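You operate a simulated robot arm through the tools that you are given. There is no shell and no other tool.

The job below is to be done with a simulated robot arm. You get a single attempt, and the scene is never put back.

## Task
Start the cooling water and bring the red float into the green band.
Fine: close the yellow valve lever and open the red one before the blue one.

The check looks at the end state, three seconds after you hand in, the way a careful person would. Anything else that was tipped, shoved, dropped, spilled or broken makes it a failure.

## Robot
A 7-joint arm with a two-finger parallel gripper, fixed in place. Base frame: the origin is at the foot of the arm, x ahead of it, y to its left, z up. Units: m, degrees, N and s.
Its first joint turns from -132.0 to 132.0 degrees. Payload 3.91 kg.
The tool frame sits at the grasp point between the pads (the TCP): z along the fingers, y along the line on which they close. The tips reach 0.03 m beyond it. The gripper opens to 0.11 m. The fingers are 0.02 m wide and 0.01 m thick; the gripper's body (0.048 by 0.112 m) begins 0.055 m behind the TCP.
Orientation is that of the tool frame in the base frame, as a unit quaternion [x, y, z, w]. With the fingers straight down and closing along the base's y, the tool's x points along the base's -x, its y along +y and its z along -z.

## Interface
- The arm moves only by the tool play_rows. Its argument "moves" is a list of rows, each a list of 6 numbers: the shift along the tool's x, y, z in units of 20 mm (1.0 is 20 mm), then the turn, a rotation vector about the tool's x, y, z in units of 8 degrees (1.0 is 8 degrees). In form: [[dx, dy, dz, ax, ay, az], ...]. A call has 1 to 20 rows; each row shifts and turns the commanded pose from where the row before left it, along the tool's axes as they then stand. "jaw" is the gripper command, from -1 (fully open) to 1 (shut), values between in proportion, set as the call begins (left out, the last holds). A call with a number of a shift or a turn outside -1 to 1 is refused whole. A row lasts 0.2 s, in which the tool goes at most 0.05 m and 8.6 degrees; a call with a longer step from one row to the next is refused whole, and so is a gripper value outside its range. A pose out of reach is approached as far as the arm can. The call stops where the force on the tool passes 40 N (or 10 N more than at its start, if that is more) or the arm is blocked; 0.2 s more then pass. The fingers move at their own pace (about 0.108 m/s each) and stop on an object; they squeeze with about 36 N. The grip force told is the motor's: it shows also when the fingers shut on nothing. Time passes only in rows, and 0.2 s behind the last, so rows that do not move let the fingers close. It gives the time, the measured TCP pose, the force on the tool (base axes), the opening and the grip force at its end, in the units of the frame above (readings bear some noise), with the torque about the TCP (base axes, N m) and any sound that the robot's microphone picked up.
- Cameras (640 x 400 px; columns grow to the right, rows downward): "scene" is fixed at [0.0569, -0.5026, 1.1887]; the picture's right is [0.90, -0.44, 0.00], its down [-0.13, -0.27, -0.95] and it looks along [0.42, 0.86, -0.30] (base axes); focal length 330 px, centre (320, 200). "wrist" rides on the gripper at [0.072, 0.017, -0.103] in the tool frame; the picture's right is [-0.23, 0.97, 0.00], its down [-0.76, -0.18, -0.62] and it looks along [-0.61, -0.14, 0.78] (tool axes); focal length 222 px, centre (320, 200). There is no depth. A picture from a camera that has moved, and an enlarged one, comes with that camera's place and axes in the base frame and with its lens. The place of the scene camera against the robot may be out by one fixed shift of up to 0.018 m in any direction.
- capture(camera): a new picture of that camera. It takes no simulated time.
- close_up(camera, box): a new picture of the part [left, top, right, bottom] of that camera's present view, enlarged. It takes no simulated time.
- sign_off(): hands the job in; it is judged then, once.

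Nothing tells you positions but the pictures and the camera data. Unless the task says otherwise, let go and move clear before handing in.

The tools are called as name(argument=value, ...) on one line, values as JSON. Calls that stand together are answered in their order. play_rows: Moves the arm, as the interface text tells. Its arguments: {"type":"object","properties":{"moves":{"type":"array"},"jaw":{"type":"number"}},"required":["moves"]} The other tools are called the same way: capture (camera) takes a picture; close_up (camera, box) takes an enlarged picture of a part of a camera's view; sign_off () hands the job in.

At the start:

```text
clock: 0.0
ee_pos: [0.5758, 0.189, 1.002]
tool_rot: [-0.001, 1.0, 0.001, 0.001]
wrist_force: [0.0, -0.2, 0.3]
moment: [-0.05, 0.02, -0.01]
finger_gap: 0.1103
grip_force: 0.0
```

scene: 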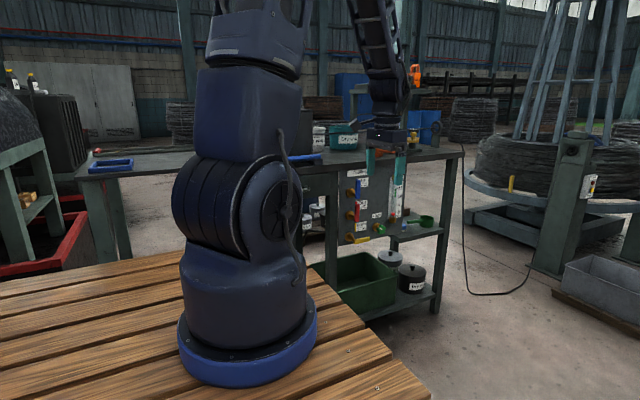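
wrist: 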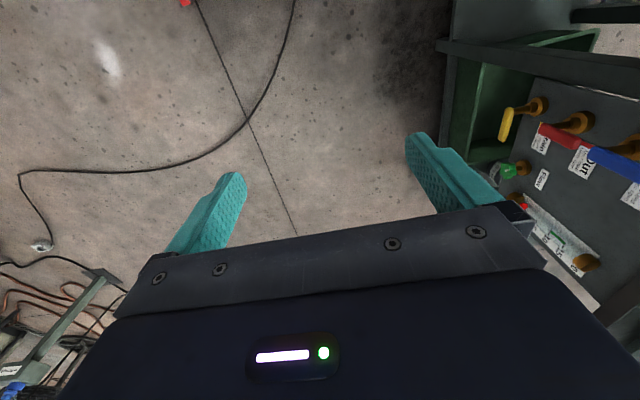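

I see a vertical panel with blue, red and yellow valve levers, a green knob and a flow tube with float, near the front of the workbench. I'll zoom in on it before moving.

close_up(camera="scene", box=[320, 130, 450, 250])

close_up(camera="wrist", box=[440, 60, 640, 310])

close_up(camera="scene", box=[340, 160, 415, 250])

```text
3.33 times, centred on (385, 190) of scene
camera zoom: at [0.0569, -0.5026, 1.1887], right [0.9, -0.44, 0.0], down [-0.13, -0.27, -0.95], along [0.42, 0.86, -0.3], focal length 1100 px, centre (103, 233)
```

zoom: 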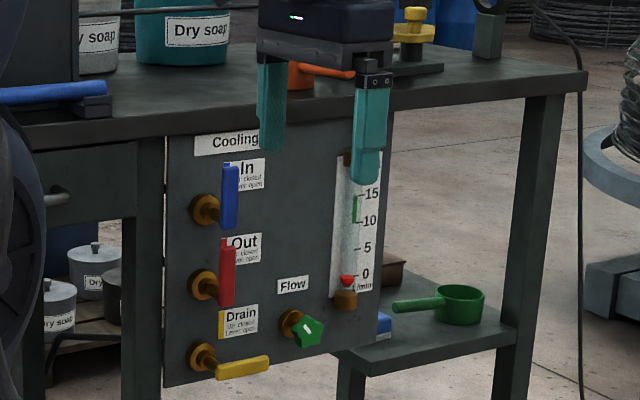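

```text
1.60 times, centred on (540, 185) of wrist
camera zoom: at [0.5029, 0.2052, 1.1063], right [0.23, 0.97, 0.0], down [0.76, -0.18, 0.62], along [0.61, -0.14, -0.78], focal length 355 px, centre (-32, 224)
```

zoom: 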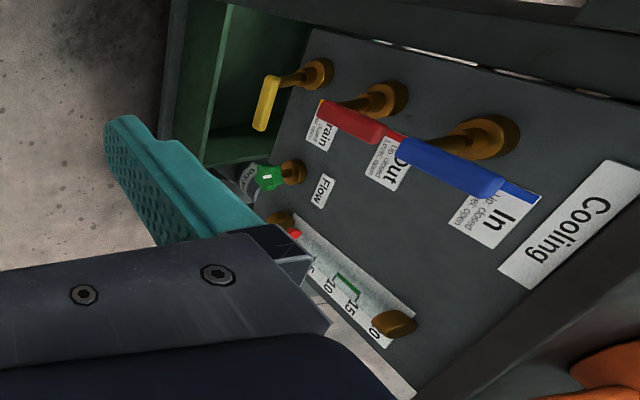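

```text
4.44 times, centred on (378, 205) of scene
camera zoom: at [0.0569, -0.5026, 1.1887], right [0.9, -0.44, 0.0], down [-0.13, -0.27, -0.95], along [0.42, 0.86, -0.3], focal length 1466 px, centre (64, 178)
```

zoom: 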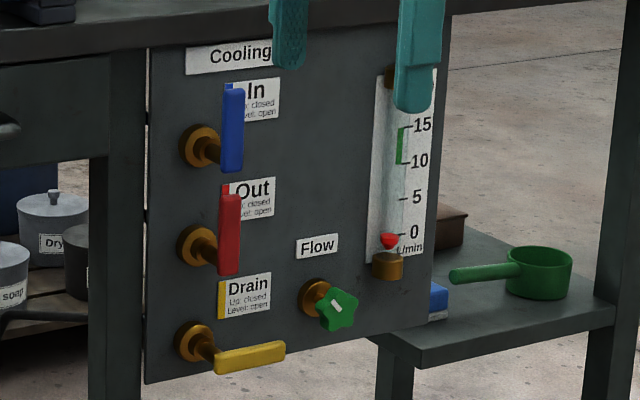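

The panel faces -y at about y≈0.63. Its levers protrude to y≈0.57: blue hub near (0.745, 0.57, 0.81), red near z≈0.71, yellow near z≈0.61, and the knob near (0.895, 0.595, 0.63). Blue and red point up (closed) and yellow is level (open). I'll first turn the tool to point along +y in free space and look again.

play_rows(moves=[[-0.4, 0, 0, -1, 0, 0], [-0.4, 0, 0, -1, 0, 0], [-0.4, 0, 0, -1, 0, 0], [-0.4, 0, 0, -1, 0, 0], [-0.4, 0, 0, -1, 0, 0], [-0.4, 0, 0, -1, 0, 0], [-0.4, 0, 0, -1, 0, 0], [-0.4, 0, 0, -1, 0, 0], [-0.4, 0, 0, -1, 0, 0], [-0.4, 0, 0, -1, 0, 0], [-0.4, 0, 0, -1, 0, 0], [0, 0, 0, -0.25, 0, 0]], jaw=1)

```text
clock: 2.6
ee_pos: [0.6629, 0.1871, 1.0029]
tool_rot: [-0.001, 0.706, 0.708, 0.0]
wrist_force: [-0.2, -0.4, -0.4]
moment: [-0.02, 0.0, 0.01]
finger_gap: 0.0
grip_force: 36.2
```

The tool now points along +y at (0.66, 0.19, 1.00). I'll take pictures from here to refine the panel geometry.

capture(camera="wrist")

capture(camera="scene")

```text
taken
camera wrist: at [0.5908, 0.0849, 1.02], right [0.23, 0.0, 0.97], down [0.76, -0.62, -0.18], along [0.61, 0.78, -0.14], focal length 222 px, centre (320, 200)
```

wrist: 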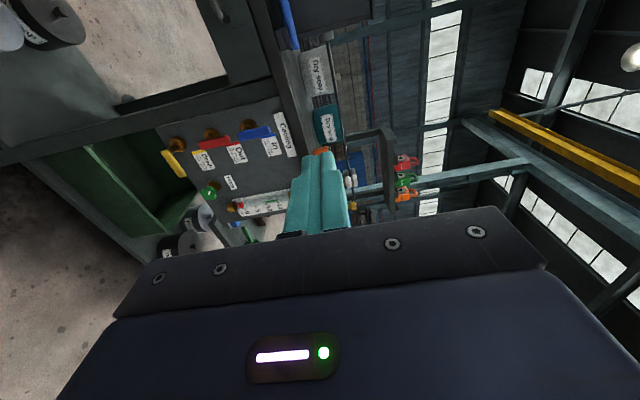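

```text
taken
```

scene: 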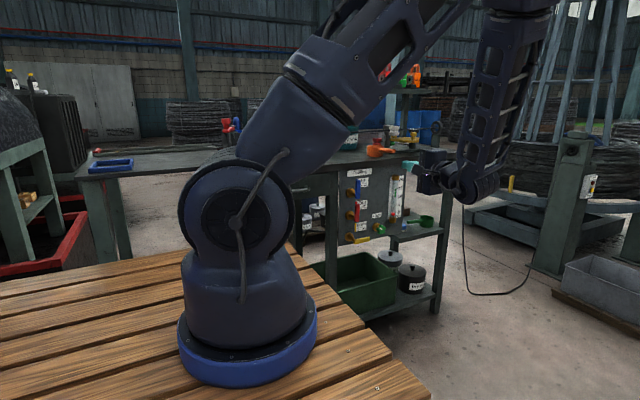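

The panel shows in the wrist view lying on its side (picture right is up). I'll enlarge it.

close_up(camera="wrist", box=[150, 90, 350, 250])

close_up(camera="scene", box=[330, 130, 450, 250])

```text
2.50 times, centred on (250, 170) of wrist
camera zoom: at [0.5908, 0.0849, 1.02], right [0.23, 0.0, 0.97], down [0.76, -0.62, -0.18], along [0.61, 0.78, -0.14], focal length 555 px, centre (495, 275)
```

zoom: 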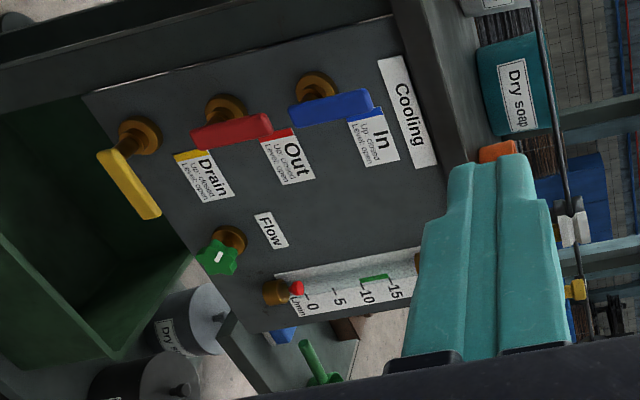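

```text
3.33 times, centred on (390, 190) of scene
camera zoom: at [0.0569, -0.5026, 1.1887], right [0.9, -0.44, 0.0], down [-0.13, -0.27, -0.95], along [0.42, 0.86, -0.3], focal length 1100 px, centre (87, 233)
```

zoom: 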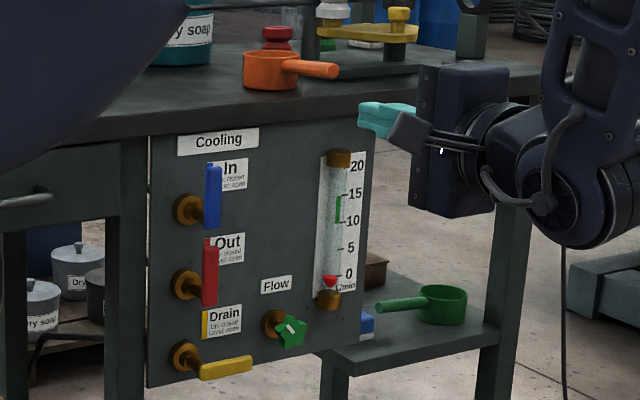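

Everything is clear in front of the panel; the bench top overhangs just above it at z≈0.93. I'll bring the hand down and nearer (to about y=0.38, z=0.80) for better views.

play_rows(moves=[[0, -1, 0.9, 0, 0, 0], [0, -1, 0.9, 0, 0, 0], [0, -1, 0.9, 0, 0, 0], [0, -1, 0.9, 0, 0, 0], [0, -1, 0.9, 0, 0, 0], [0, -1, 0.9, 0, 0, 0], [0, -1, 0.9, 0, 0, 0], [0, -1, 0.9, 0, 0, 0], [0, -1, 0.9, 0, 0, 0], [0, -1, 0.9, 0, 0, 0]])

capture(camera="wrist")

close_up(camera="scene", box=[280, 100, 480, 260])

```text
clock: 4.8
ee_pos: [0.6635, 0.3686, 0.8005]
tool_rot: [0.0, 0.707, 0.707, 0.0]
wrist_force: [0.2, -0.5, 0.6]
moment: [0.0, 0.05, 0.02]
finger_gap: 0.0001
grip_force: 36.1
```

```text
taken
camera wrist: at [0.5914, 0.2653, 0.8188], right [0.23, 0.0, 0.97], down [0.76, -0.62, -0.18], along [0.61, 0.78, -0.14], focal length 222 px, centre (320, 200)
```

wrist: 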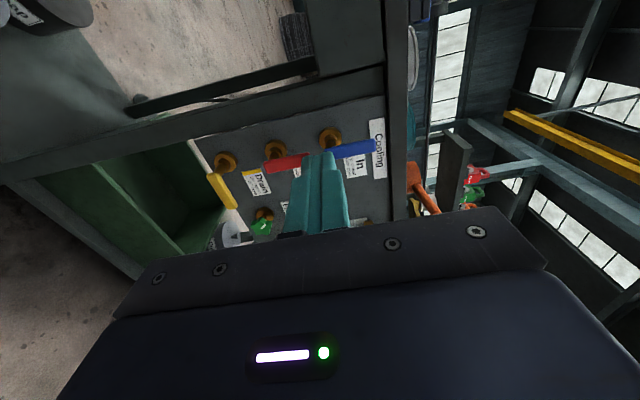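

```text
2.50 times, centred on (380, 180) of scene
camera zoom: at [0.0569, -0.5026, 1.1887], right [0.9, -0.44, 0.0], down [-0.13, -0.27, -0.95], along [0.42, 0.86, -0.3], focal length 825 px, centre (170, 250)
```

zoom: 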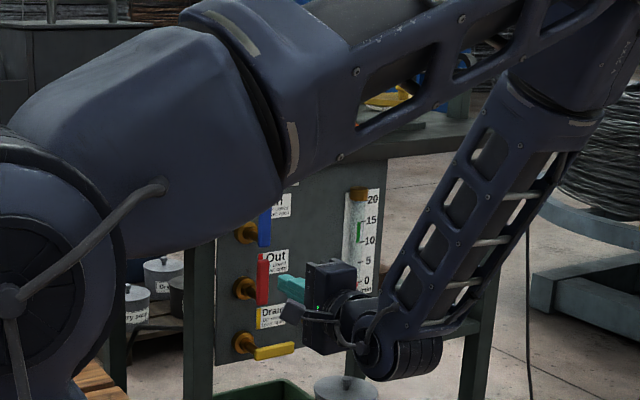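

close_up(camera="wrist", box=[180, 110, 400, 250])

```text
2.86 times, centred on (290, 180) of wrist
camera zoom: at [0.5914, 0.2653, 0.8188], right [0.23, 0.0, 0.97], down [0.76, -0.62, -0.18], along [0.61, 0.78, -0.14], focal length 635 px, centre (406, 257)
```

zoom: 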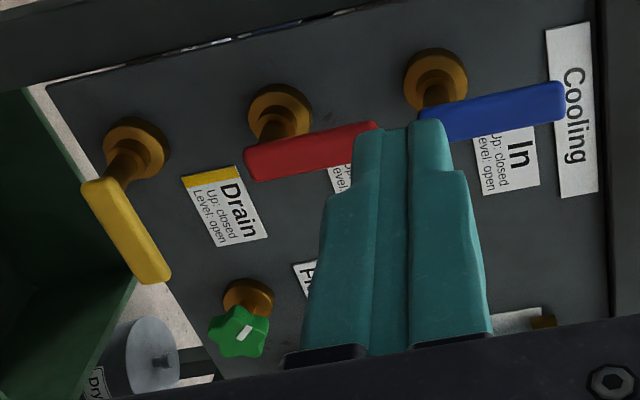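

Levers' hub axes come out at x≈0.745 and z≈0.609 (yellow), 0.706 (red) and 0.802 (blue). Handles are about 0.065 m long at y≈0.57, and the panel is at y≈0.63. Next I move to below the yellow handle's outer end, staying short of the panel.

play_rows(moves=[[-0.548, -0.981, 0.3, 0, 0, 0], [-0.548, -0.981, 0.3, 0, 0, 0], [-0.548, -0.981, 0.3, 0, 0, 0], [-0.548, -0.981, 0.3, 0, 0, 0], [-0.548, -0.981, 0.3, 0, 0, 0], [-0.548, -0.981, 0.3, 0, 0, 0], [-0.548, -0.981, 0.3, 0, 0, 0], [-0.548, -0.981, 0.3, 0, 0, 0], [-0.548, -0.981, 0.3, 0, 0, 0], [-0.548, -0.981, 0.3, 0, 0, 0], [-0.548, -0.981, 0.3, 0, 0, 0], [-0.548, -0.981, 0.3, 0, 0, 0]])

capture(camera="wrist")

capture(camera="scene")

```text
clock: 7.4
ee_pos: [0.7973, 0.4393, 0.5668]
tool_rot: [0.001, 0.707, 0.707, -0.001]
wrist_force: [0.4, -0.3, -0.5]
moment: [0.0, -0.02, 0.04]
finger_gap: 0.0
grip_force: 36.0
```

```text
taken
camera wrist: at [0.7244, 0.336, 0.5842], right [0.23, 0.0, 0.97], down [0.76, -0.62, -0.18], along [0.61, 0.78, -0.14], focal length 222 px, centre (320, 200)
```

wrist: 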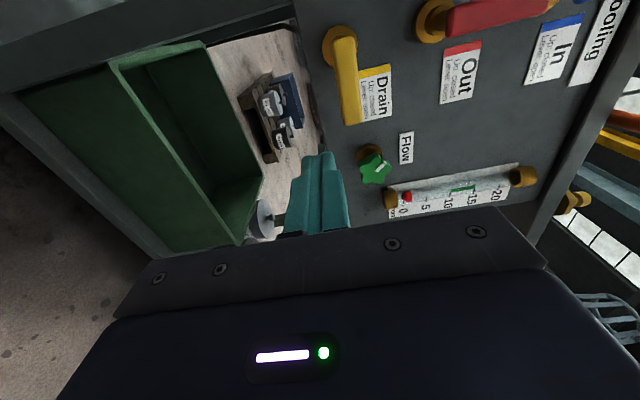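

```text
taken
```

scene: 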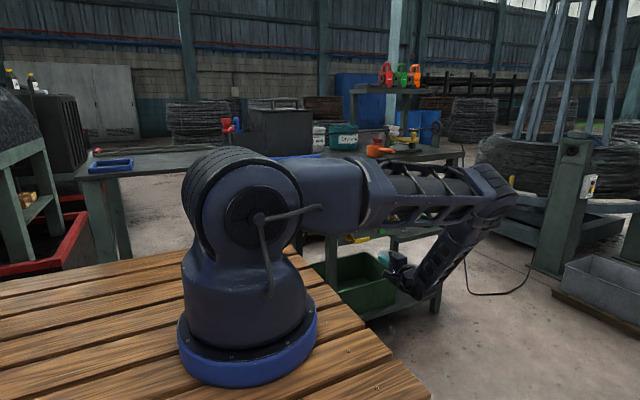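

The hand is at (0.797, 0.439, 0.567), below and in front of the yellow lever; the green bin is lower (rim z≈0.33) and farther back. I'll enlarge this view to refine lever positions.

close_up(camera="wrist", box=[280, 0, 480, 220])

close_up(camera="scene", box=[320, 140, 450, 310])

```text
1.82 times, centred on (380, 110) of wrist
camera zoom: at [0.7244, 0.336, 0.5842], right [0.23, 0.0, 0.97], down [0.76, -0.62, -0.18], along [0.61, 0.78, -0.14], focal length 404 px, centre (211, 364)
```

zoom: 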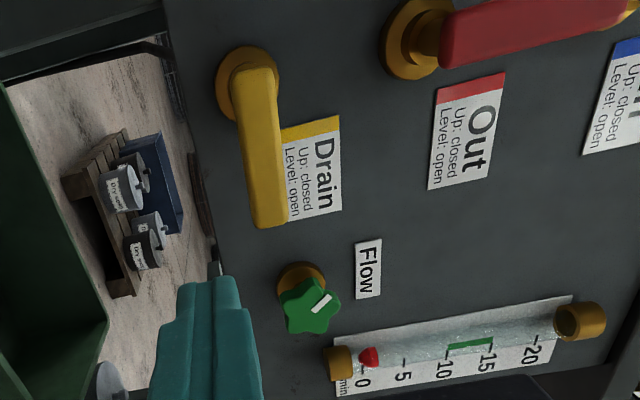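

```text
2.35 times, centred on (385, 225) of scene
camera zoom: at [0.0569, -0.5026, 1.1887], right [0.9, -0.44, 0.0], down [-0.13, -0.27, -0.95], along [0.42, 0.86, -0.3], focal length 776 px, centre (167, 141)
```

zoom: 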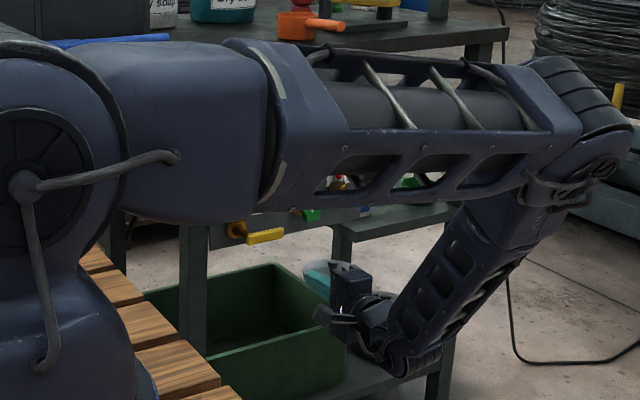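

The yellow handle spans x≈0.74–0.815 at z≈0.60, y≈0.57–0.59. I'll slide the closed fingertips in underneath it, stopping about 3 cm short of the panel.

play_rows(moves=[[0, 0, 0.9, 0, 0, 0], [0, 0, 0.9, 0, 0, 0], [0, 0, 0.9, 0, 0, 0], [0, 0, 0.9, 0, 0, 0], [0, 0, 0.9, 0, 0, 0], [0, 0, 0.9, 0, 0, 0], [0, 0, 0.9, 0, 0, 0]])

capture(camera="wrist")

```text
clock: 9.0
ee_pos: [0.7951, 0.5674, 0.5676]
tool_rot: [-0.001, 0.707, 0.707, 0.0]
wrist_force: [0.0, 0.0, 0.1]
moment: [0.01, 0.01, 0.01]
finger_gap: 0.0001
grip_force: 35.8
```

```text
taken
camera wrist: at [0.7231, 0.4632, 0.5846], right [0.23, 0.0, 0.97], down [0.76, -0.62, -0.18], along [0.61, 0.78, -0.14], focal length 222 px, centre (320, 200)
```

wrist: 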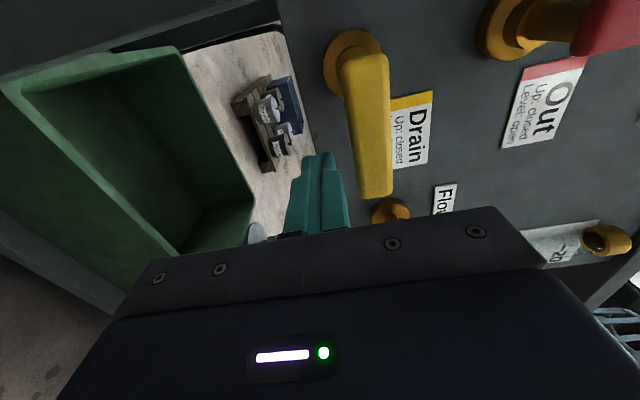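

The fingertips are just below the yellow handle. I'll push it up along its arc to about halfway and watch the force.

play_rows(moves=[[-0.05, 0.47, 0, 0, 0, 0], [0, 0.5, 0, 0, 0, 0], [-0.125, 0.45, 0, 0, 0, 0], [0, 0.46, 0, 0, 0, 0], [0.075, 0.465, 0, 0, 0, 0], [0.075, 0.45, 0, 0, 0, 0]])

capture(camera="wrist")

```text
clock: 10.4
ee_pos: [0.7965, 0.566, 0.6239]
tool_rot: [0.0, 0.707, 0.707, 0.0]
wrist_force: [1.8, -0.4, -0.4]
moment: [0.02, -0.03, -0.02]
finger_gap: 0.0003
grip_force: 35.9
```

```text
taken
camera wrist: at [0.7231, 0.4625, 0.6409], right [0.23, 0.0, 0.97], down [0.76, -0.62, -0.18], along [0.61, 0.78, -0.14], focal length 222 px, centre (320, 200)
```

wrist: 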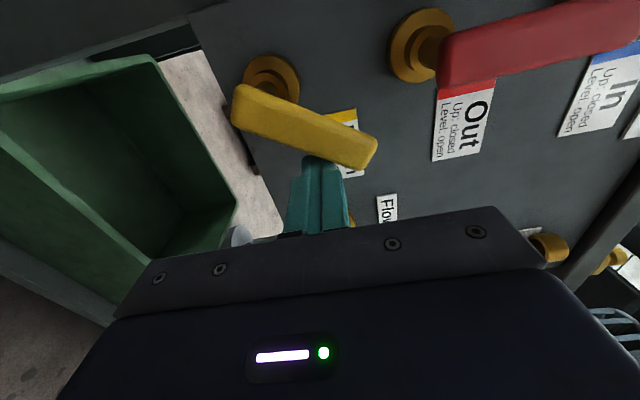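

The yellow lever is swinging up smoothly with little force. I continue along the arc to vertical.

play_rows(moves=[[0.225, 0.425, 0, 0, 0, 0], [0.225, 0.39, 0, 0, 0, 0], [0.35, 0.31, 0, 0, 0, 0], [0.355, 0.295, 0, 0, 0, 0], [0.42, 0.205, 0, 0, 0, 0]])

capture(camera="wrist")

```text
clock: 11.6
ee_pos: [0.7708, 0.5634, 0.6551]
tool_rot: [0.002, 0.707, 0.707, 0.002]
wrist_force: [37.9, 5.4, -6.8]
moment: [-0.52, -0.16, -0.42]
finger_gap: 0.0002
grip_force: 35.2
```

```text
taken
camera wrist: at [0.6972, 0.4609, 0.672], right [0.23, 0.0, 0.97], down [0.76, -0.63, -0.18], along [0.61, 0.78, -0.14], focal length 222 px, centre (320, 200)
```

wrist: 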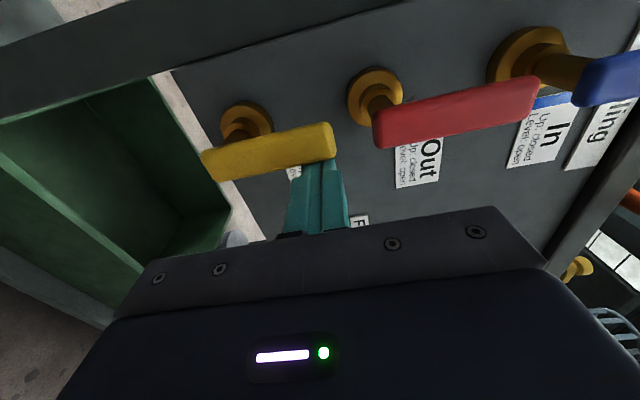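

The yellow lever is now upright, parallel to the red one, and stopped against its end (about 38 N reaction). I'll back off in +x, then away from the panel.

play_rows(moves=[[-0.5, 0, 0, 0, 0, 0], [-0.5, 0, 0, 0, 0, 0], [0, 0, -1, 0, 0, 0], [0, 0, -1, 0, 0, 0], [0, 0, -1, 0, 0, 0], [0, 0, -1, 0, 0, 0], [0, 0, -1, 0, 0, 0]])

capture(camera="wrist")

capture(camera="scene")

```text
clock: 13.2
ee_pos: [0.7837, 0.4676, 0.6563]
tool_rot: [0.0, 0.707, 0.707, 0.001]
wrist_force: [0.2, -0.1, -0.1]
moment: [-0.02, 0.0, -0.02]
finger_gap: 0.0
grip_force: 36.2
```

```text
taken
camera wrist: at [0.7118, 0.364, 0.6725], right [0.23, 0.0, 0.97], down [0.76, -0.62, -0.18], along [0.61, 0.78, -0.14], focal length 222 px, centre (320, 200)
```

wrist: 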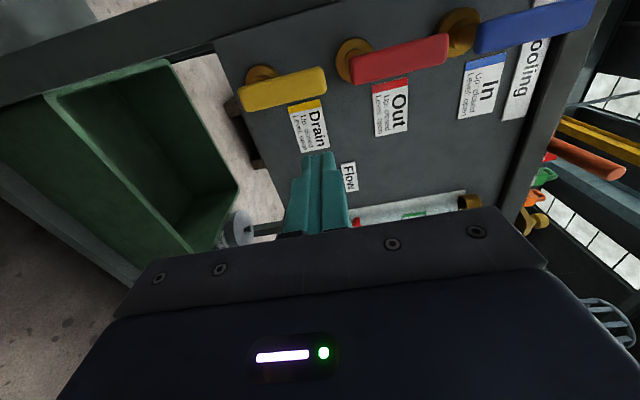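

```text
taken
```

scene: 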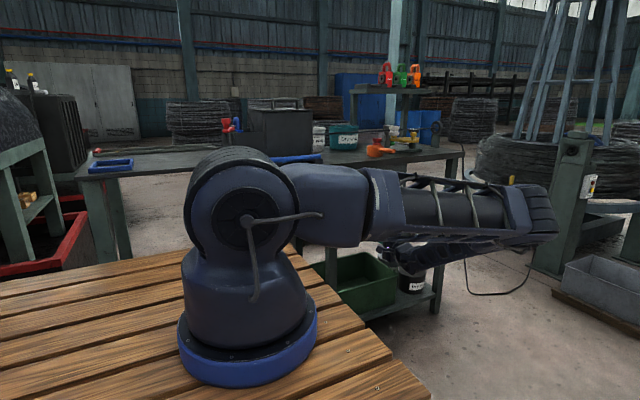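

Yellow is upright and clear. Next I'll move the fingertips to the left of the red handle's upper part, (0.705, 0.468, 0.756), still in front of the levers.

play_rows(moves=[[0.656, 0.831, 0, 0, 0, 0], [0.656, 0.831, 0, 0, 0, 0], [0.656, 0.831, 0, 0, 0, 0], [0.656, 0.831, 0, 0, 0, 0], [0.656, 0.831, 0, 0, 0, 0], [0.656, 0.831, 0, 0, 0, 0], [0, 0, 0, 0, 0, 0]])

capture(camera="wrist")

capture(camera="scene")

```text
clock: 14.8
ee_pos: [0.7055, 0.4666, 0.7556]
tool_rot: [-0.001, 0.707, 0.707, 0.0]
wrist_force: [0.4, 0.3, 0.7]
moment: [-0.02, -0.02, -0.01]
finger_gap: 0.0
grip_force: 35.6
```

```text
taken
camera wrist: at [0.6334, 0.3626, 0.773], right [0.23, 0.0, 0.97], down [0.76, -0.62, -0.18], along [0.61, 0.78, -0.14], focal length 222 px, centre (320, 200)
```

wrist: 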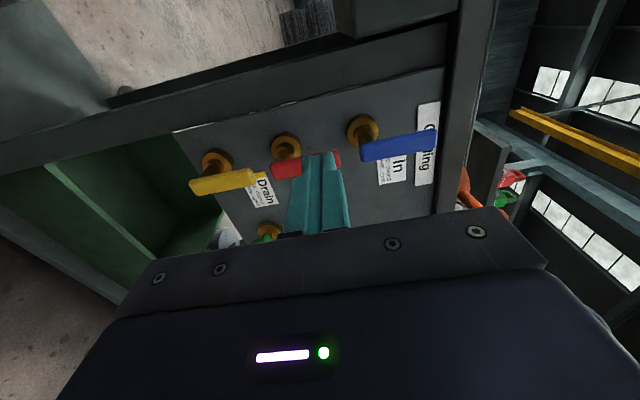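

```text
taken
```

scene: 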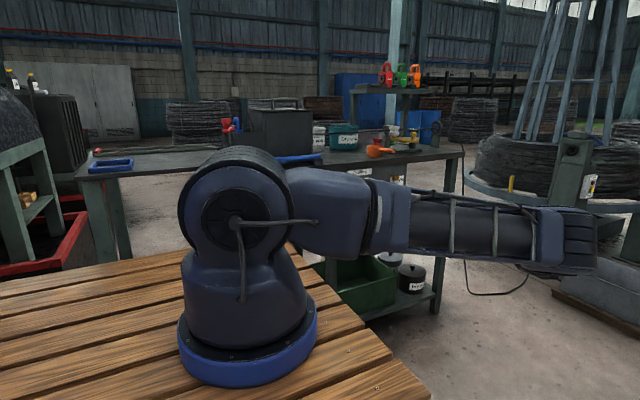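

The tips are left of the red handle. I'll advance alongside it to a tip depth of about y≈0.595.

play_rows(moves=[[0, 0, 0.98, 0, 0, 0], [0, 0, 0.98, 0, 0, 0], [0, 0, 0.98, 0, 0, 0], [0, 0, 0.98, 0, 0, 0], [0, 0, 0.98, 0, 0, 0]])

capture(camera="wrist")

```text
clock: 16.0
ee_pos: [0.7073, 0.5647, 0.7551]
tool_rot: [0.0, 0.707, 0.707, 0.0]
wrist_force: [1.1, 0.4, -0.1]
moment: [-0.05, -0.01, 0.01]
finger_gap: 0.0
grip_force: 35.7
```

```text
taken
camera wrist: at [0.6341, 0.4607, 0.772], right [0.23, 0.0, 0.97], down [0.76, -0.62, -0.18], along [0.61, 0.78, -0.14], focal length 222 px, centre (320, 200)
```

wrist: 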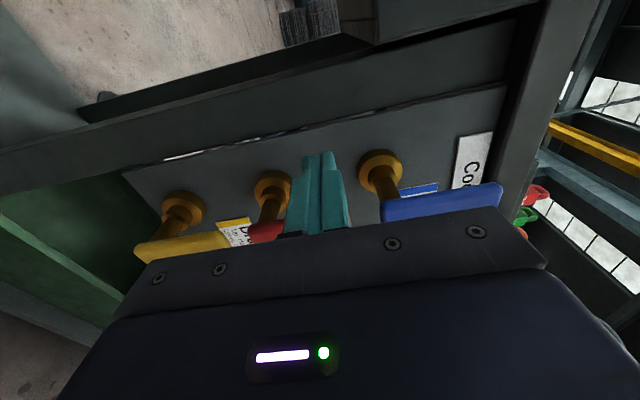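

The tips are beside the red handle, well below the blue lever's lower end (z≈0.79). I'll push it toward +x along its arc, first half.

play_rows(moves=[[-0.435, 0.045, 0, 0, 0, 0], [-0.45, 0.1, 0, 0, 0, 0], [-0.45, 0.1, 0, 0, 0, 0], [-0.45, 0.05, 0, 0, 0, 0], [-0.4, -0.025, 0, 0, 0, 0], [-0.4, -0.075, 0, 0, 0, 0]])

capture(camera="wrist")

```text
clock: 17.4
ee_pos: [0.7584, 0.563, 0.7602]
tool_rot: [0.0, 0.707, 0.707, 0.0]
wrist_force: [-1.6, -1.0, 0.8]
moment: [0.01, -0.03, 0.01]
finger_gap: 0.0
grip_force: 35.8
```

```text
taken
camera wrist: at [0.6858, 0.4608, 0.7771], right [0.23, 0.0, 0.97], down [0.76, -0.62, -0.18], along [0.61, 0.78, -0.14], focal length 222 px, centre (320, 200)
```

wrist: 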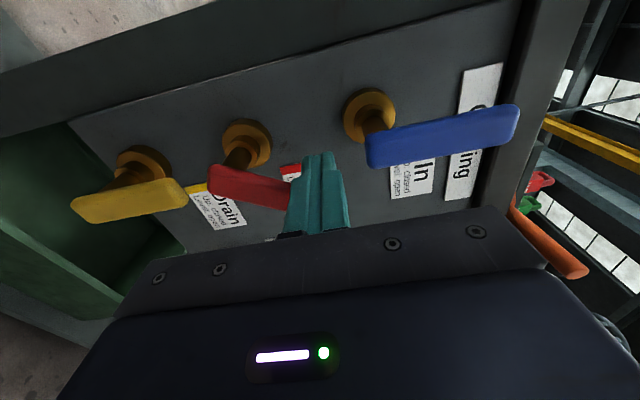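

The red lever is turning toward level with little force. I continue down along the arc until it reaches its stop.

play_rows(moves=[[-0.45, -0.2, 0, 0, 0, 0], [-0.41, -0.25, 0, 0, 0, 0], [-0.34, -0.3, 0, 0, 0, 0], [-0.3, -0.35, 0, 0, 0, 0], [-0.25, -0.35, 0, 0, 0, 0], [-0.15, -0.4, 0, 0, 0, 0]])

capture(camera="wrist")

```text
clock: 18.8
ee_pos: [0.7954, 0.5644, 0.7217]
tool_rot: [0.0, 0.708, 0.706, -0.001]
wrist_force: [-0.7, 0.2, 0.0]
moment: [-0.01, 0.0, 0.0]
finger_gap: 0.0
grip_force: 36.2
```

```text
taken
camera wrist: at [0.7227, 0.4608, 0.7394], right [0.23, 0.0, 0.97], down [0.76, -0.62, -0.18], along [0.61, 0.78, -0.14], focal length 222 px, centre (320, 200)
```

wrist: 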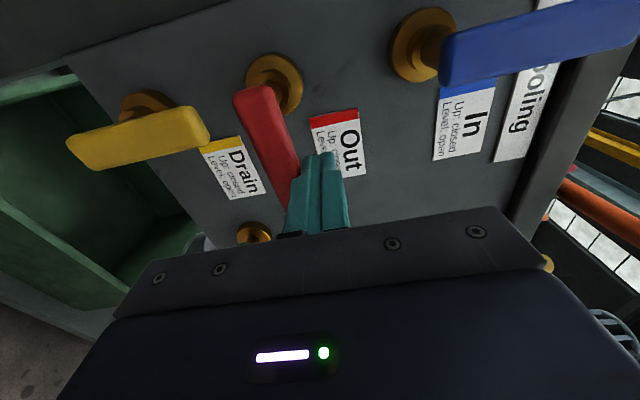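

The red lever looks close to level, but I have felt no end stop yet. I'll press a little further down until it resists.

play_rows(moves=[[-0.05, -0.2, 0, 0, 0, 0], [0, -0.2, 0, 0, 0, 0], [0, -0.2, 0, 0, 0, 0], [0, -0.2, 0, 0, 0, 0]])

capture(camera="wrist")

```text
clock: 19.5
ee_pos: [0.7956, 0.5643, 0.7197]
tool_rot: [-0.002, 0.704, 0.71, 0.0]
wrist_force: [-2.6, -0.4, 10.5]
moment: [0.08, 0.13, 0.04]
finger_gap: 0.0
grip_force: 35.8
stopped in row 3: the force on the tool passed its limit at 45 N (the readings are from after the stop); the commanded pose is now the measured one
```

```text
taken
camera wrist: at [0.7243, 0.4611, 0.736], right [0.23, -0.01, 0.97], down [0.76, -0.62, -0.18], along [0.61, 0.78, -0.13], focal length 222 px, centre (320, 200)
```

wrist: 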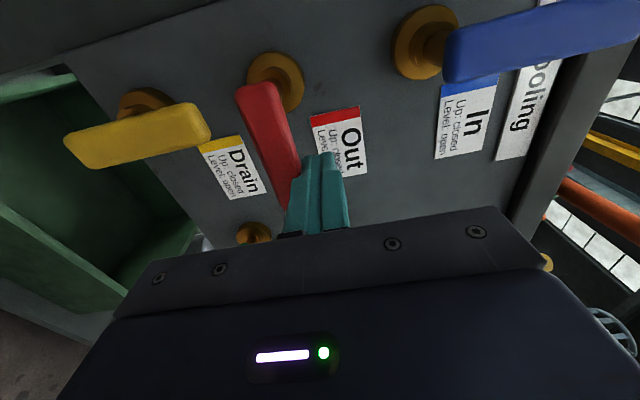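

The red lever hit its stop and lies level. I'll lift off it slightly and back away to check.

play_rows(moves=[[0, 0.4, 0, 0, 0, 0], [0, 0.4, 0, 0, 0, 0], [0, 0, -1, 0, 0, 0], [0, 0, -1, 0, 0, 0], [0, 0, -1, 0, 0, 0], [0, 0, -1, 0, 0, 0], [0, 0, -1, 0, 0, 0]])

capture(camera="wrist")

```text
clock: 21.1
ee_pos: [0.7977, 0.4645, 0.7328]
tool_rot: [-0.001, 0.705, 0.709, -0.002]
wrist_force: [0.2, -0.1, 1.0]
moment: [0.02, -0.01, -0.01]
finger_gap: 0.0
grip_force: 36.0
```

```text
taken
camera wrist: at [0.7244, 0.3609, 0.7503], right [0.23, -0.01, 0.97], down [0.76, -0.62, -0.18], along [0.61, 0.78, -0.14], focal length 222 px, centre (320, 200)
```

wrist: 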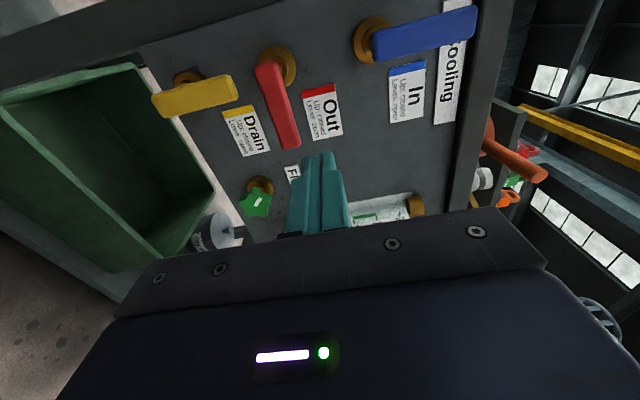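

Yellow is up (closed) and red is level (open), so now blue. I'll go to the left of the blue handle's upper part at about (0.706, 0.465, 0.847), staying below the bench edge.

play_rows(moves=[[0.655, 0.816, 0, 0, 0, 0], [0.655, 0.816, 0, 0, 0, 0], [0.655, 0.816, 0, 0, 0, 0], [0.655, 0.816, 0, 0, 0, 0], [0.655, 0.816, 0, 0, 0, 0], [0.655, 0.816, 0, 0, 0, 0], [0.655, 0.816, 0, 0, 0, 0], [0, 0, 0, 0, 0, 0]])

capture(camera="wrist")

capture(camera="scene")

```text
clock: 22.9
ee_pos: [0.7066, 0.4653, 0.8489]
tool_rot: [0.0, 0.706, 0.709, 0.0]
wrist_force: [-0.4, -0.1, -0.2]
moment: [-0.01, 0.02, -0.02]
finger_gap: 0.0
grip_force: 35.9
```

```text
taken
camera wrist: at [0.6332, 0.3606, 0.8648], right [0.23, -0.01, 0.97], down [0.76, -0.62, -0.18], along [0.61, 0.78, -0.14], focal length 222 px, centre (320, 200)
```

wrist: 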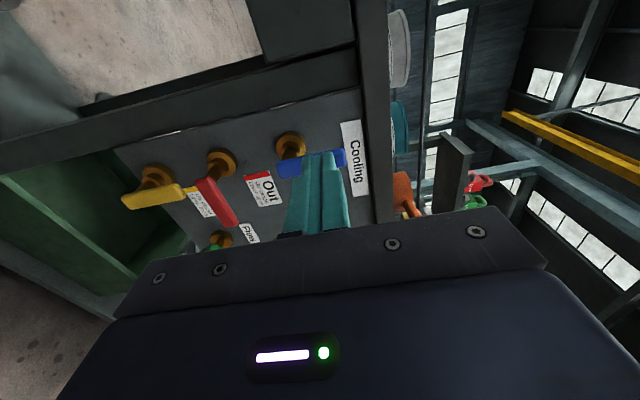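

```text
taken
```

scene: 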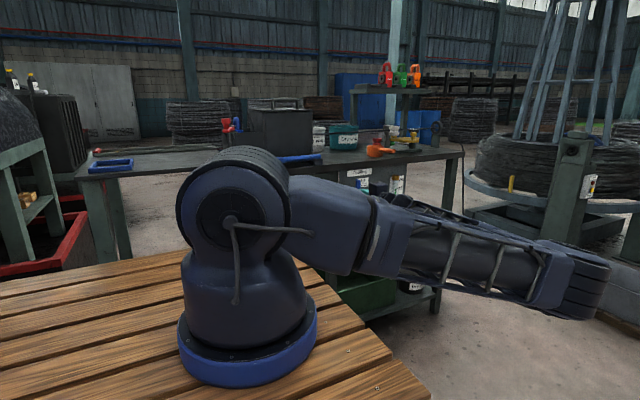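

The tips are just left of the blue handle. I'll advance alongside it to the same depth as before.

play_rows(moves=[[0, 0, 0.98, 0, 0, 0], [0, 0, 0.98, 0, 0, 0], [0, 0, 0.98, 0, 0, 0], [0, 0, 0.98, 0, 0, 0], [0, 0, 0.98, 0, 0, 0]])

capture(camera="wrist")

```text
clock: 24.1
ee_pos: [0.7043, 0.5621, 0.8487]
tool_rot: [-0.001, 0.705, 0.71, 0.001]
wrist_force: [-0.6, 0.4, 0.1]
moment: [-0.02, 0.04, 0.0]
finger_gap: 0.0002
grip_force: 36.1
```

```text
taken
camera wrist: at [0.6329, 0.4578, 0.8652], right [0.23, -0.01, 0.97], down [0.76, -0.62, -0.18], along [0.61, 0.78, -0.13], focal length 222 px, centre (320, 200)
```

wrist: 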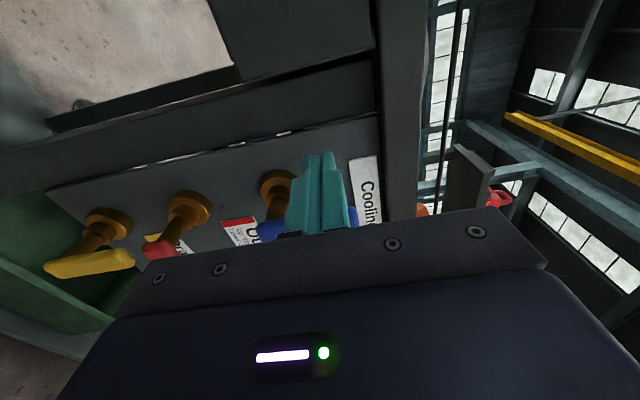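

The tips are clear to the left of the blue handle. Pushing it toward +x, first half.

play_rows(moves=[[-0.485, 0, 0, 0, 0, 0], [-0.5, 0.025, 0, 0, 0, 0], [-0.5, 0.05, 0, 0, 0, 0], [-0.5, 0.05, 0, 0, 0, 0], [-0.5, -0.05, 0, 0, 0, 0], [-0.45, -0.1, 0, 0, 0, 0]])

capture(camera="wrist")

```text
clock: 25.5
ee_pos: [0.7643, 0.5622, 0.8484]
tool_rot: [0.0, 0.705, 0.709, -0.001]
wrist_force: [-2.0, -0.3, 0.5]
moment: [0.0, -0.01, -0.01]
finger_gap: 0.0
grip_force: 36.0
```

```text
taken
camera wrist: at [0.6906, 0.458, 0.864], right [0.23, -0.01, 0.97], down [0.76, -0.62, -0.18], along [0.61, 0.78, -0.14], focal length 222 px, centre (320, 200)
```

wrist: 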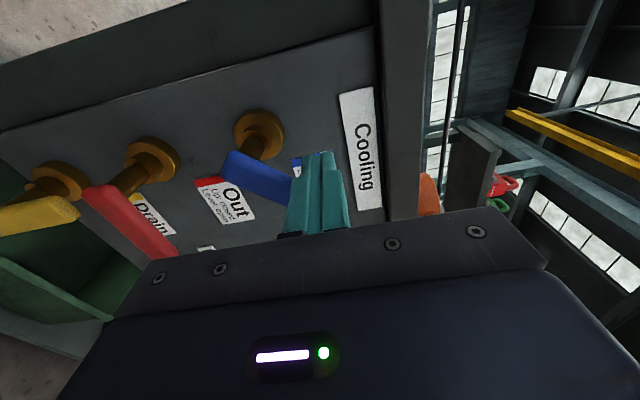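

The blue lever is about halfway. I continue down the arc until it meets its stop.

play_rows(moves=[[-0.45, -0.15, 0, 0, 0, 0], [-0.425, -0.25, 0, 0, 0, 0], [-0.325, -0.3, 0, 0, 0, 0], [-0.25, -0.35, 0, 0, 0, 0], [-0.2, -0.35, 0, 0, 0, 0], [-0.05, -0.25, 0, 0, 0, 0], [0, -0.2, 0, 0, 0, 0], [0, -0.2, 0, 0, 0, 0], [0, -0.2, 0, 0, 0, 0]])

capture(camera="wrist")

```text
clock: 27.1
ee_pos: [0.7973, 0.563, 0.8198]
tool_rot: [-0.002, 0.702, 0.713, -0.002]
wrist_force: [-4.5, -4.9, 11.9]
moment: [0.12, 0.13, 0.1]
finger_gap: 0.0
grip_force: 36.2
stopped in row 7: the force on the tool passed its limit at 46 N (the readings are from after the stop); the commanded pose is now the measured one
```

```text
taken
camera wrist: at [0.7255, 0.4586, 0.8352], right [0.22, -0.01, 0.97], down [0.77, -0.62, -0.19], along [0.6, 0.79, -0.13], focal length 222 px, centre (320, 200)
```

wrist: 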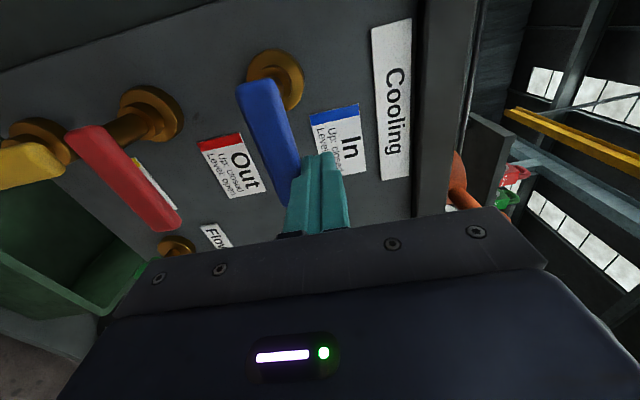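

The blue lever is at its stop, level. I'll lift off, back away (correcting the slight tool tilt), and look at the levers and the float.

play_rows(moves=[[0, 0.4, 0, 0, 0, 0], [0, 0.2, 0, 0, 0, 0], [0, 0, -1, 0, 0, 0], [0, 0, -1, 0, 0, 0], [0, 0, -1, 0.1, 0, 0], [0, 0, -1, 0, 0, 0], [0, 0, -1, 0, 0, 0]])

capture(camera="wrist")

capture(camera="scene")

```text
clock: 28.7
ee_pos: [0.7983, 0.4631, 0.8297]
tool_rot: [-0.003, 0.707, 0.707, -0.001]
wrist_force: [0.3, -0.3, -0.3]
moment: [-0.03, 0.01, 0.01]
finger_gap: 0.0
grip_force: 35.8
```

```text
taken
camera wrist: at [0.7262, 0.3592, 0.8462], right [0.22, 0.0, 0.97], down [0.77, -0.62, -0.18], along [0.6, 0.78, -0.14], focal length 222 px, centre (320, 200)
```

wrist: 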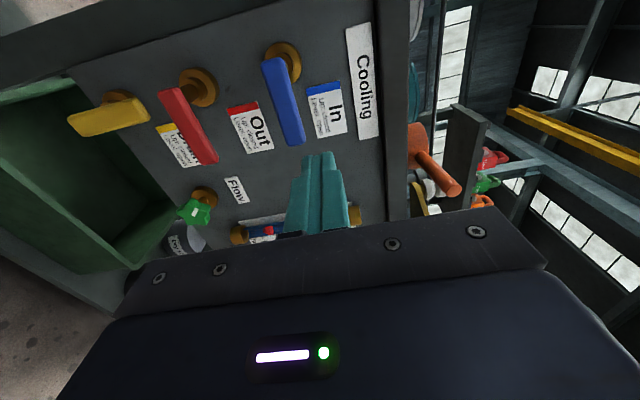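

```text
taken
```

scene: 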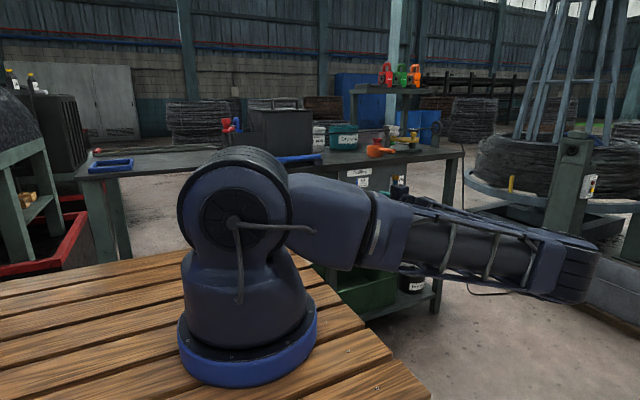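

All three levers are as required and water now shows in the tube, with the float slightly raised. I'll look at the float closely.

close_up(camera="wrist", box=[160, 170, 300, 260])

```text
4.44 times, centred on (230, 215) of wrist
camera zoom: at [0.7262, 0.3592, 0.8462], right [0.22, 0.0, 0.97], down [0.77, -0.62, -0.18], along [0.6, 0.78, -0.14], focal length 987 px, centre (720, 133)
```

zoom: 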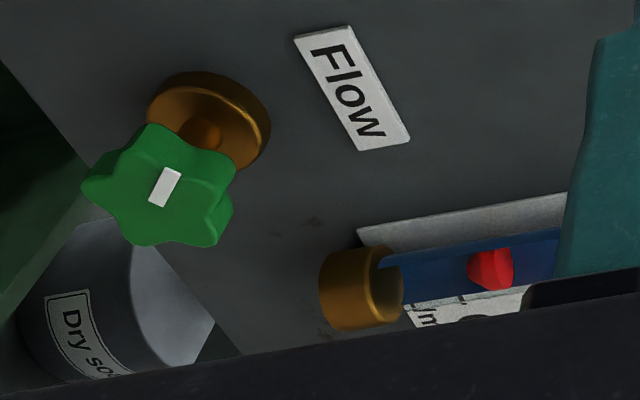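

The water is on and the float sits a few L/min up, so the knob must be adjusted. I put the knob's front face at about (0.894, 0.600, 0.622), roughly 0.045–0.05 m across. I'll move in front of it with the jaws part open.

play_rows(moves=[[-0.435, -0.944, 0, 0, 0, 0], [-0.435, -0.944, 0, 0, 0, 0], [-0.435, -0.944, 0, 0, 0, 0], [-0.435, -0.944, 0, 0, 0, 0], [-0.435, -0.944, 0, 0, 0, 0], [-0.435, -0.944, 0, 0, 0, 0], [-0.435, -0.944, 0, 0, 0, 0], [-0.435, -0.944, 0, 0, 0, 0], [-0.435, -0.944, 0, 0, 0, 0], [-0.435, -0.944, 0, 0, 0, 0], [-0.435, -0.944, 0, 0, 0, 0], [0, 0, 0, 0, 0, 0]], jaw=-0.36)

capture(camera="wrist")

capture(camera="scene")

```text
clock: 31.3
ee_pos: [0.8953, 0.4638, 0.6197]
tool_rot: [-0.002, 0.707, 0.707, 0.0]
wrist_force: [0.2, 0.0, 1.0]
moment: [-0.01, 0.01, -0.03]
finger_gap: 0.0752
grip_force: 0.0
```

```text
taken
camera wrist: at [0.8227, 0.3596, 0.6374], right [0.22, 0.0, 0.97], down [0.76, -0.62, -0.18], along [0.6, 0.78, -0.14], focal length 222 px, centre (320, 200)
```

wrist: 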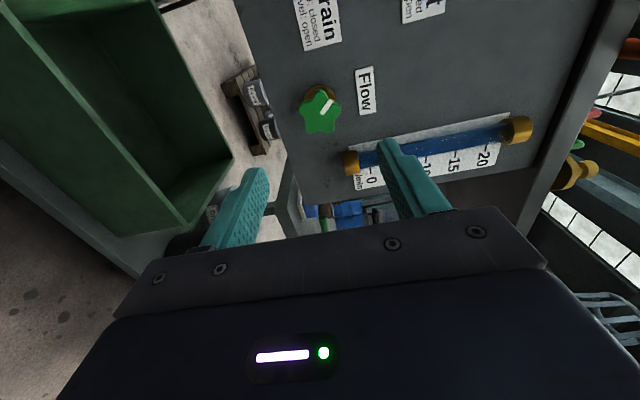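

```text
taken
```

scene: 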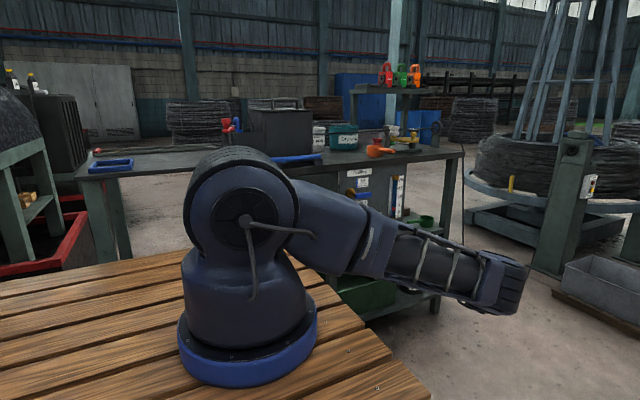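

The scene camera can see the tube past the arm from here. I'll enlarge both views.

close_up(camera="scene", box=[340, 160, 430, 230])

close_up(camera="wrist", box=[280, 60, 540, 220])

```text
5.71 times, centred on (385, 195) of scene
camera zoom: at [0.0569, -0.5026, 1.1887], right [0.9, -0.44, 0.0], down [-0.13, -0.27, -0.95], along [0.42, 0.86, -0.3], focal length 1885 px, centre (-51, 229)
```

zoom: 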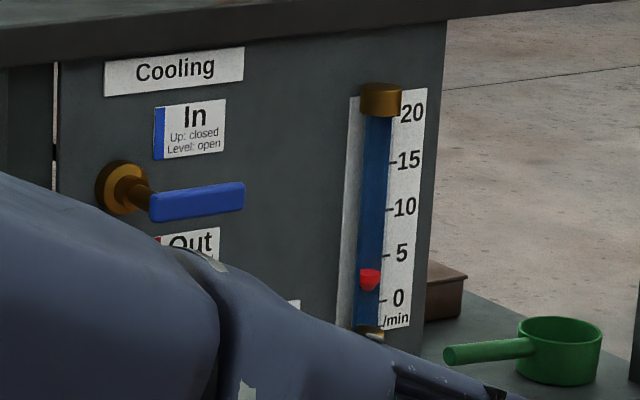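

```text
2.46 times, centred on (410, 140) of wrist
camera zoom: at [0.8227, 0.3596, 0.6374], right [0.22, 0.0, 0.97], down [0.76, -0.62, -0.18], along [0.6, 0.78, -0.14], focal length 547 px, centre (98, 348)
```

zoom: 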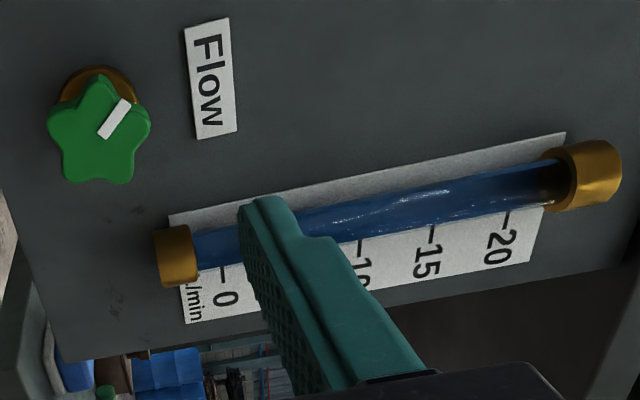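

The float reads about 2 L/min, so more flow is needed. One knob lobe points straight up and a valley straight down, which suits the jaws as they are. I'll advance over the knob with the jaws open.

play_rows(moves=[[0.1, 0.15, 0.9, 0, 0, 0], [0, 0, 0.96, 0, 0, 0], [0, 0, 0.96, 0, 0, 0], [0, 0, 0.96, 0, 0, 0], [0, 0, 0.96, 0, 0, 0], [0, 0, 0.96, 0, 0, 0], [0, 0, 0, 0, 0, 0]])

capture(camera="wrist")

capture(camera="scene")

```text
clock: 32.9
ee_pos: [0.8929, 0.5788, 0.6242]
tool_rot: [-0.002, 0.707, 0.707, 0.0]
wrist_force: [0.8, -0.2, 0.4]
moment: [-0.02, 0.0, 0.05]
finger_gap: 0.075
grip_force: 0.1
```

```text
taken
camera wrist: at [0.8212, 0.4745, 0.6412], right [0.22, 0.0, 0.97], down [0.76, -0.62, -0.18], along [0.6, 0.78, -0.14], focal length 222 px, centre (320, 200)
```

wrist: 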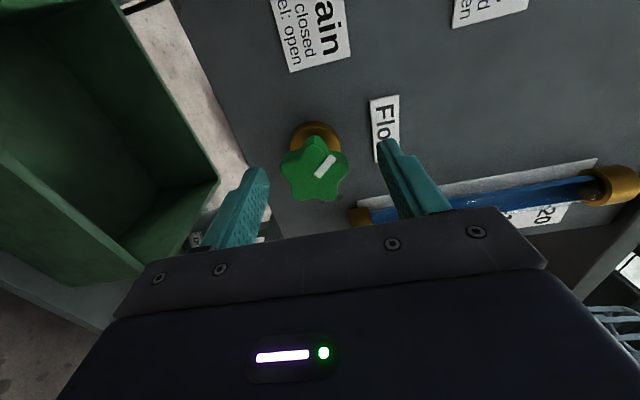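

```text
taken
```

scene: 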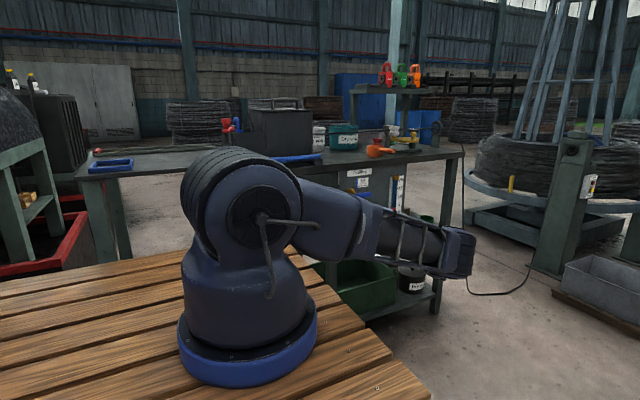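

The knob sits between the two fingertips, aligned with the TCP. I'll go 4 mm deeper and close the jaws on it.

play_rows(moves=[[0, 0, 0.2, 0, 0, 0]])

play_rows(moves=[[0, 0, 0, 0, 0, 0], [0, 0, 0, 0, 0, 0], [0, 0, 0, 0, 0, 0]], jaw=1)

capture(camera="wrist")

close_up(camera="scene", box=[340, 160, 430, 230])

```text
clock: 33.3
ee_pos: [0.8924, 0.5817, 0.6251]
tool_rot: [-0.001, 0.707, 0.707, -0.001]
wrist_force: [-0.3, -0.8, -0.1]
moment: [-0.01, -0.01, 0.02]
finger_gap: 0.075
grip_force: 0.1
```

```text
clock: 34.2
ee_pos: [0.8928, 0.5805, 0.6194]
tool_rot: [-0.002, 0.709, 0.705, 0.0]
wrist_force: [8.9, 16.1, -10.2]
moment: [-0.25, 0.01, -1.03]
finger_gap: 0.0432
grip_force: 45.3
stopped in row 3: the force on the tool passed its limit at 41 N (the readings are from after the stop); the commanded pose is now the measured one
```

```text
taken
camera wrist: at [0.82, 0.4781, 0.6379], right [0.23, 0.01, 0.97], down [0.76, -0.62, -0.17], along [0.6, 0.78, -0.15], focal length 222 px, centre (320, 200)
```

wrist: 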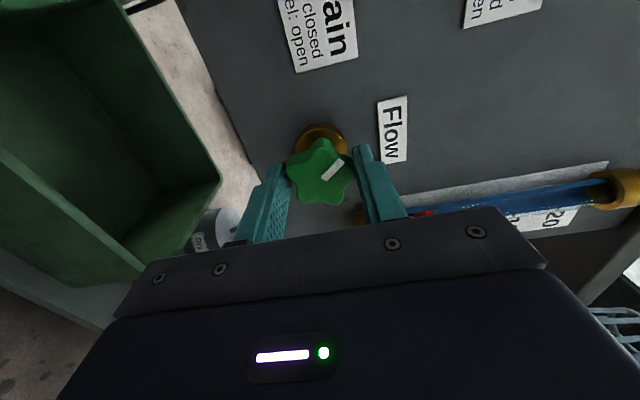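

```text
5.71 times, centred on (385, 195) of scene
camera zoom: at [0.0569, -0.5026, 1.1887], right [0.9, -0.44, 0.0], down [-0.13, -0.27, -0.95], along [0.42, 0.86, -0.3], focal length 1885 px, centre (-51, 229)
```

zoom: 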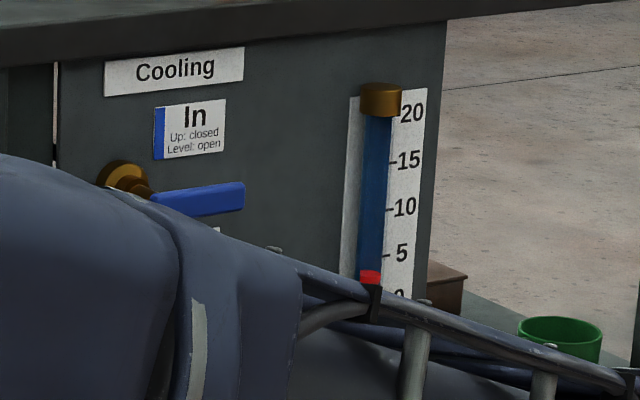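

The jaws hold the knob (gap 0.043), and the grip pulled the hand down about 5 mm, so the knob's centre is slightly lower than I thought. I'll ease down 1–2 mm and read the residual force.

play_rows(moves=[[0, -0.06, 0, 0, 0, 0], [0, 0, 0, 0, 0, 0]])

```text
clock: 34.8
ee_pos: [0.8935, 0.5822, 0.6202]
tool_rot: [-0.001, 0.708, 0.706, -0.002]
wrist_force: [16.3, 23.8, -7.0]
moment: [0.05, 0.04, -1.01]
finger_gap: 0.0429
grip_force: 45.1
```

There is a noticeable side load (16 N in x, 24 N in y), so the grip is off-centre. I'll release and take a close look before gripping again.

play_rows(moves=[[0, 0, 0, 0, 0, 0], [0, 0, 0, 0, 0, 0]], jaw=-0.1)

close_up(camera="wrist", box=[240, 100, 420, 220])

```text
clock: 35.4
ee_pos: [0.8922, 0.5806, 0.6197]
tool_rot: [-0.002, 0.707, 0.707, -0.001]
wrist_force: [0.2, 0.5, -0.3]
moment: [0.02, 0.0, -0.02]
finger_gap: 0.0605
grip_force: 0.0
```

```text
3.33 times, centred on (330, 160) of wrist
camera zoom: at [0.8195, 0.4775, 0.6377], right [0.23, 0.0, 0.97], down [0.76, -0.62, -0.17], along [0.6, 0.78, -0.14], focal length 740 px, centre (287, 333)
```

zoom: 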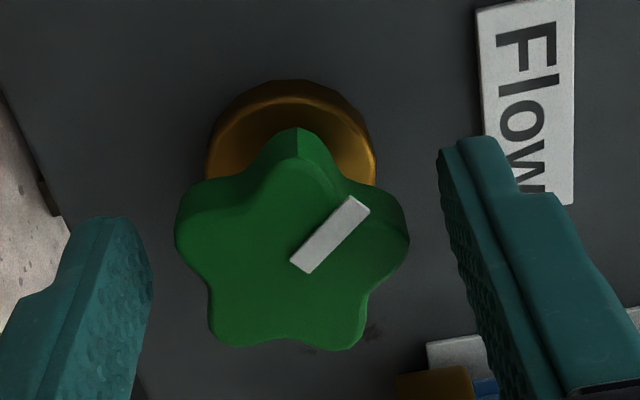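

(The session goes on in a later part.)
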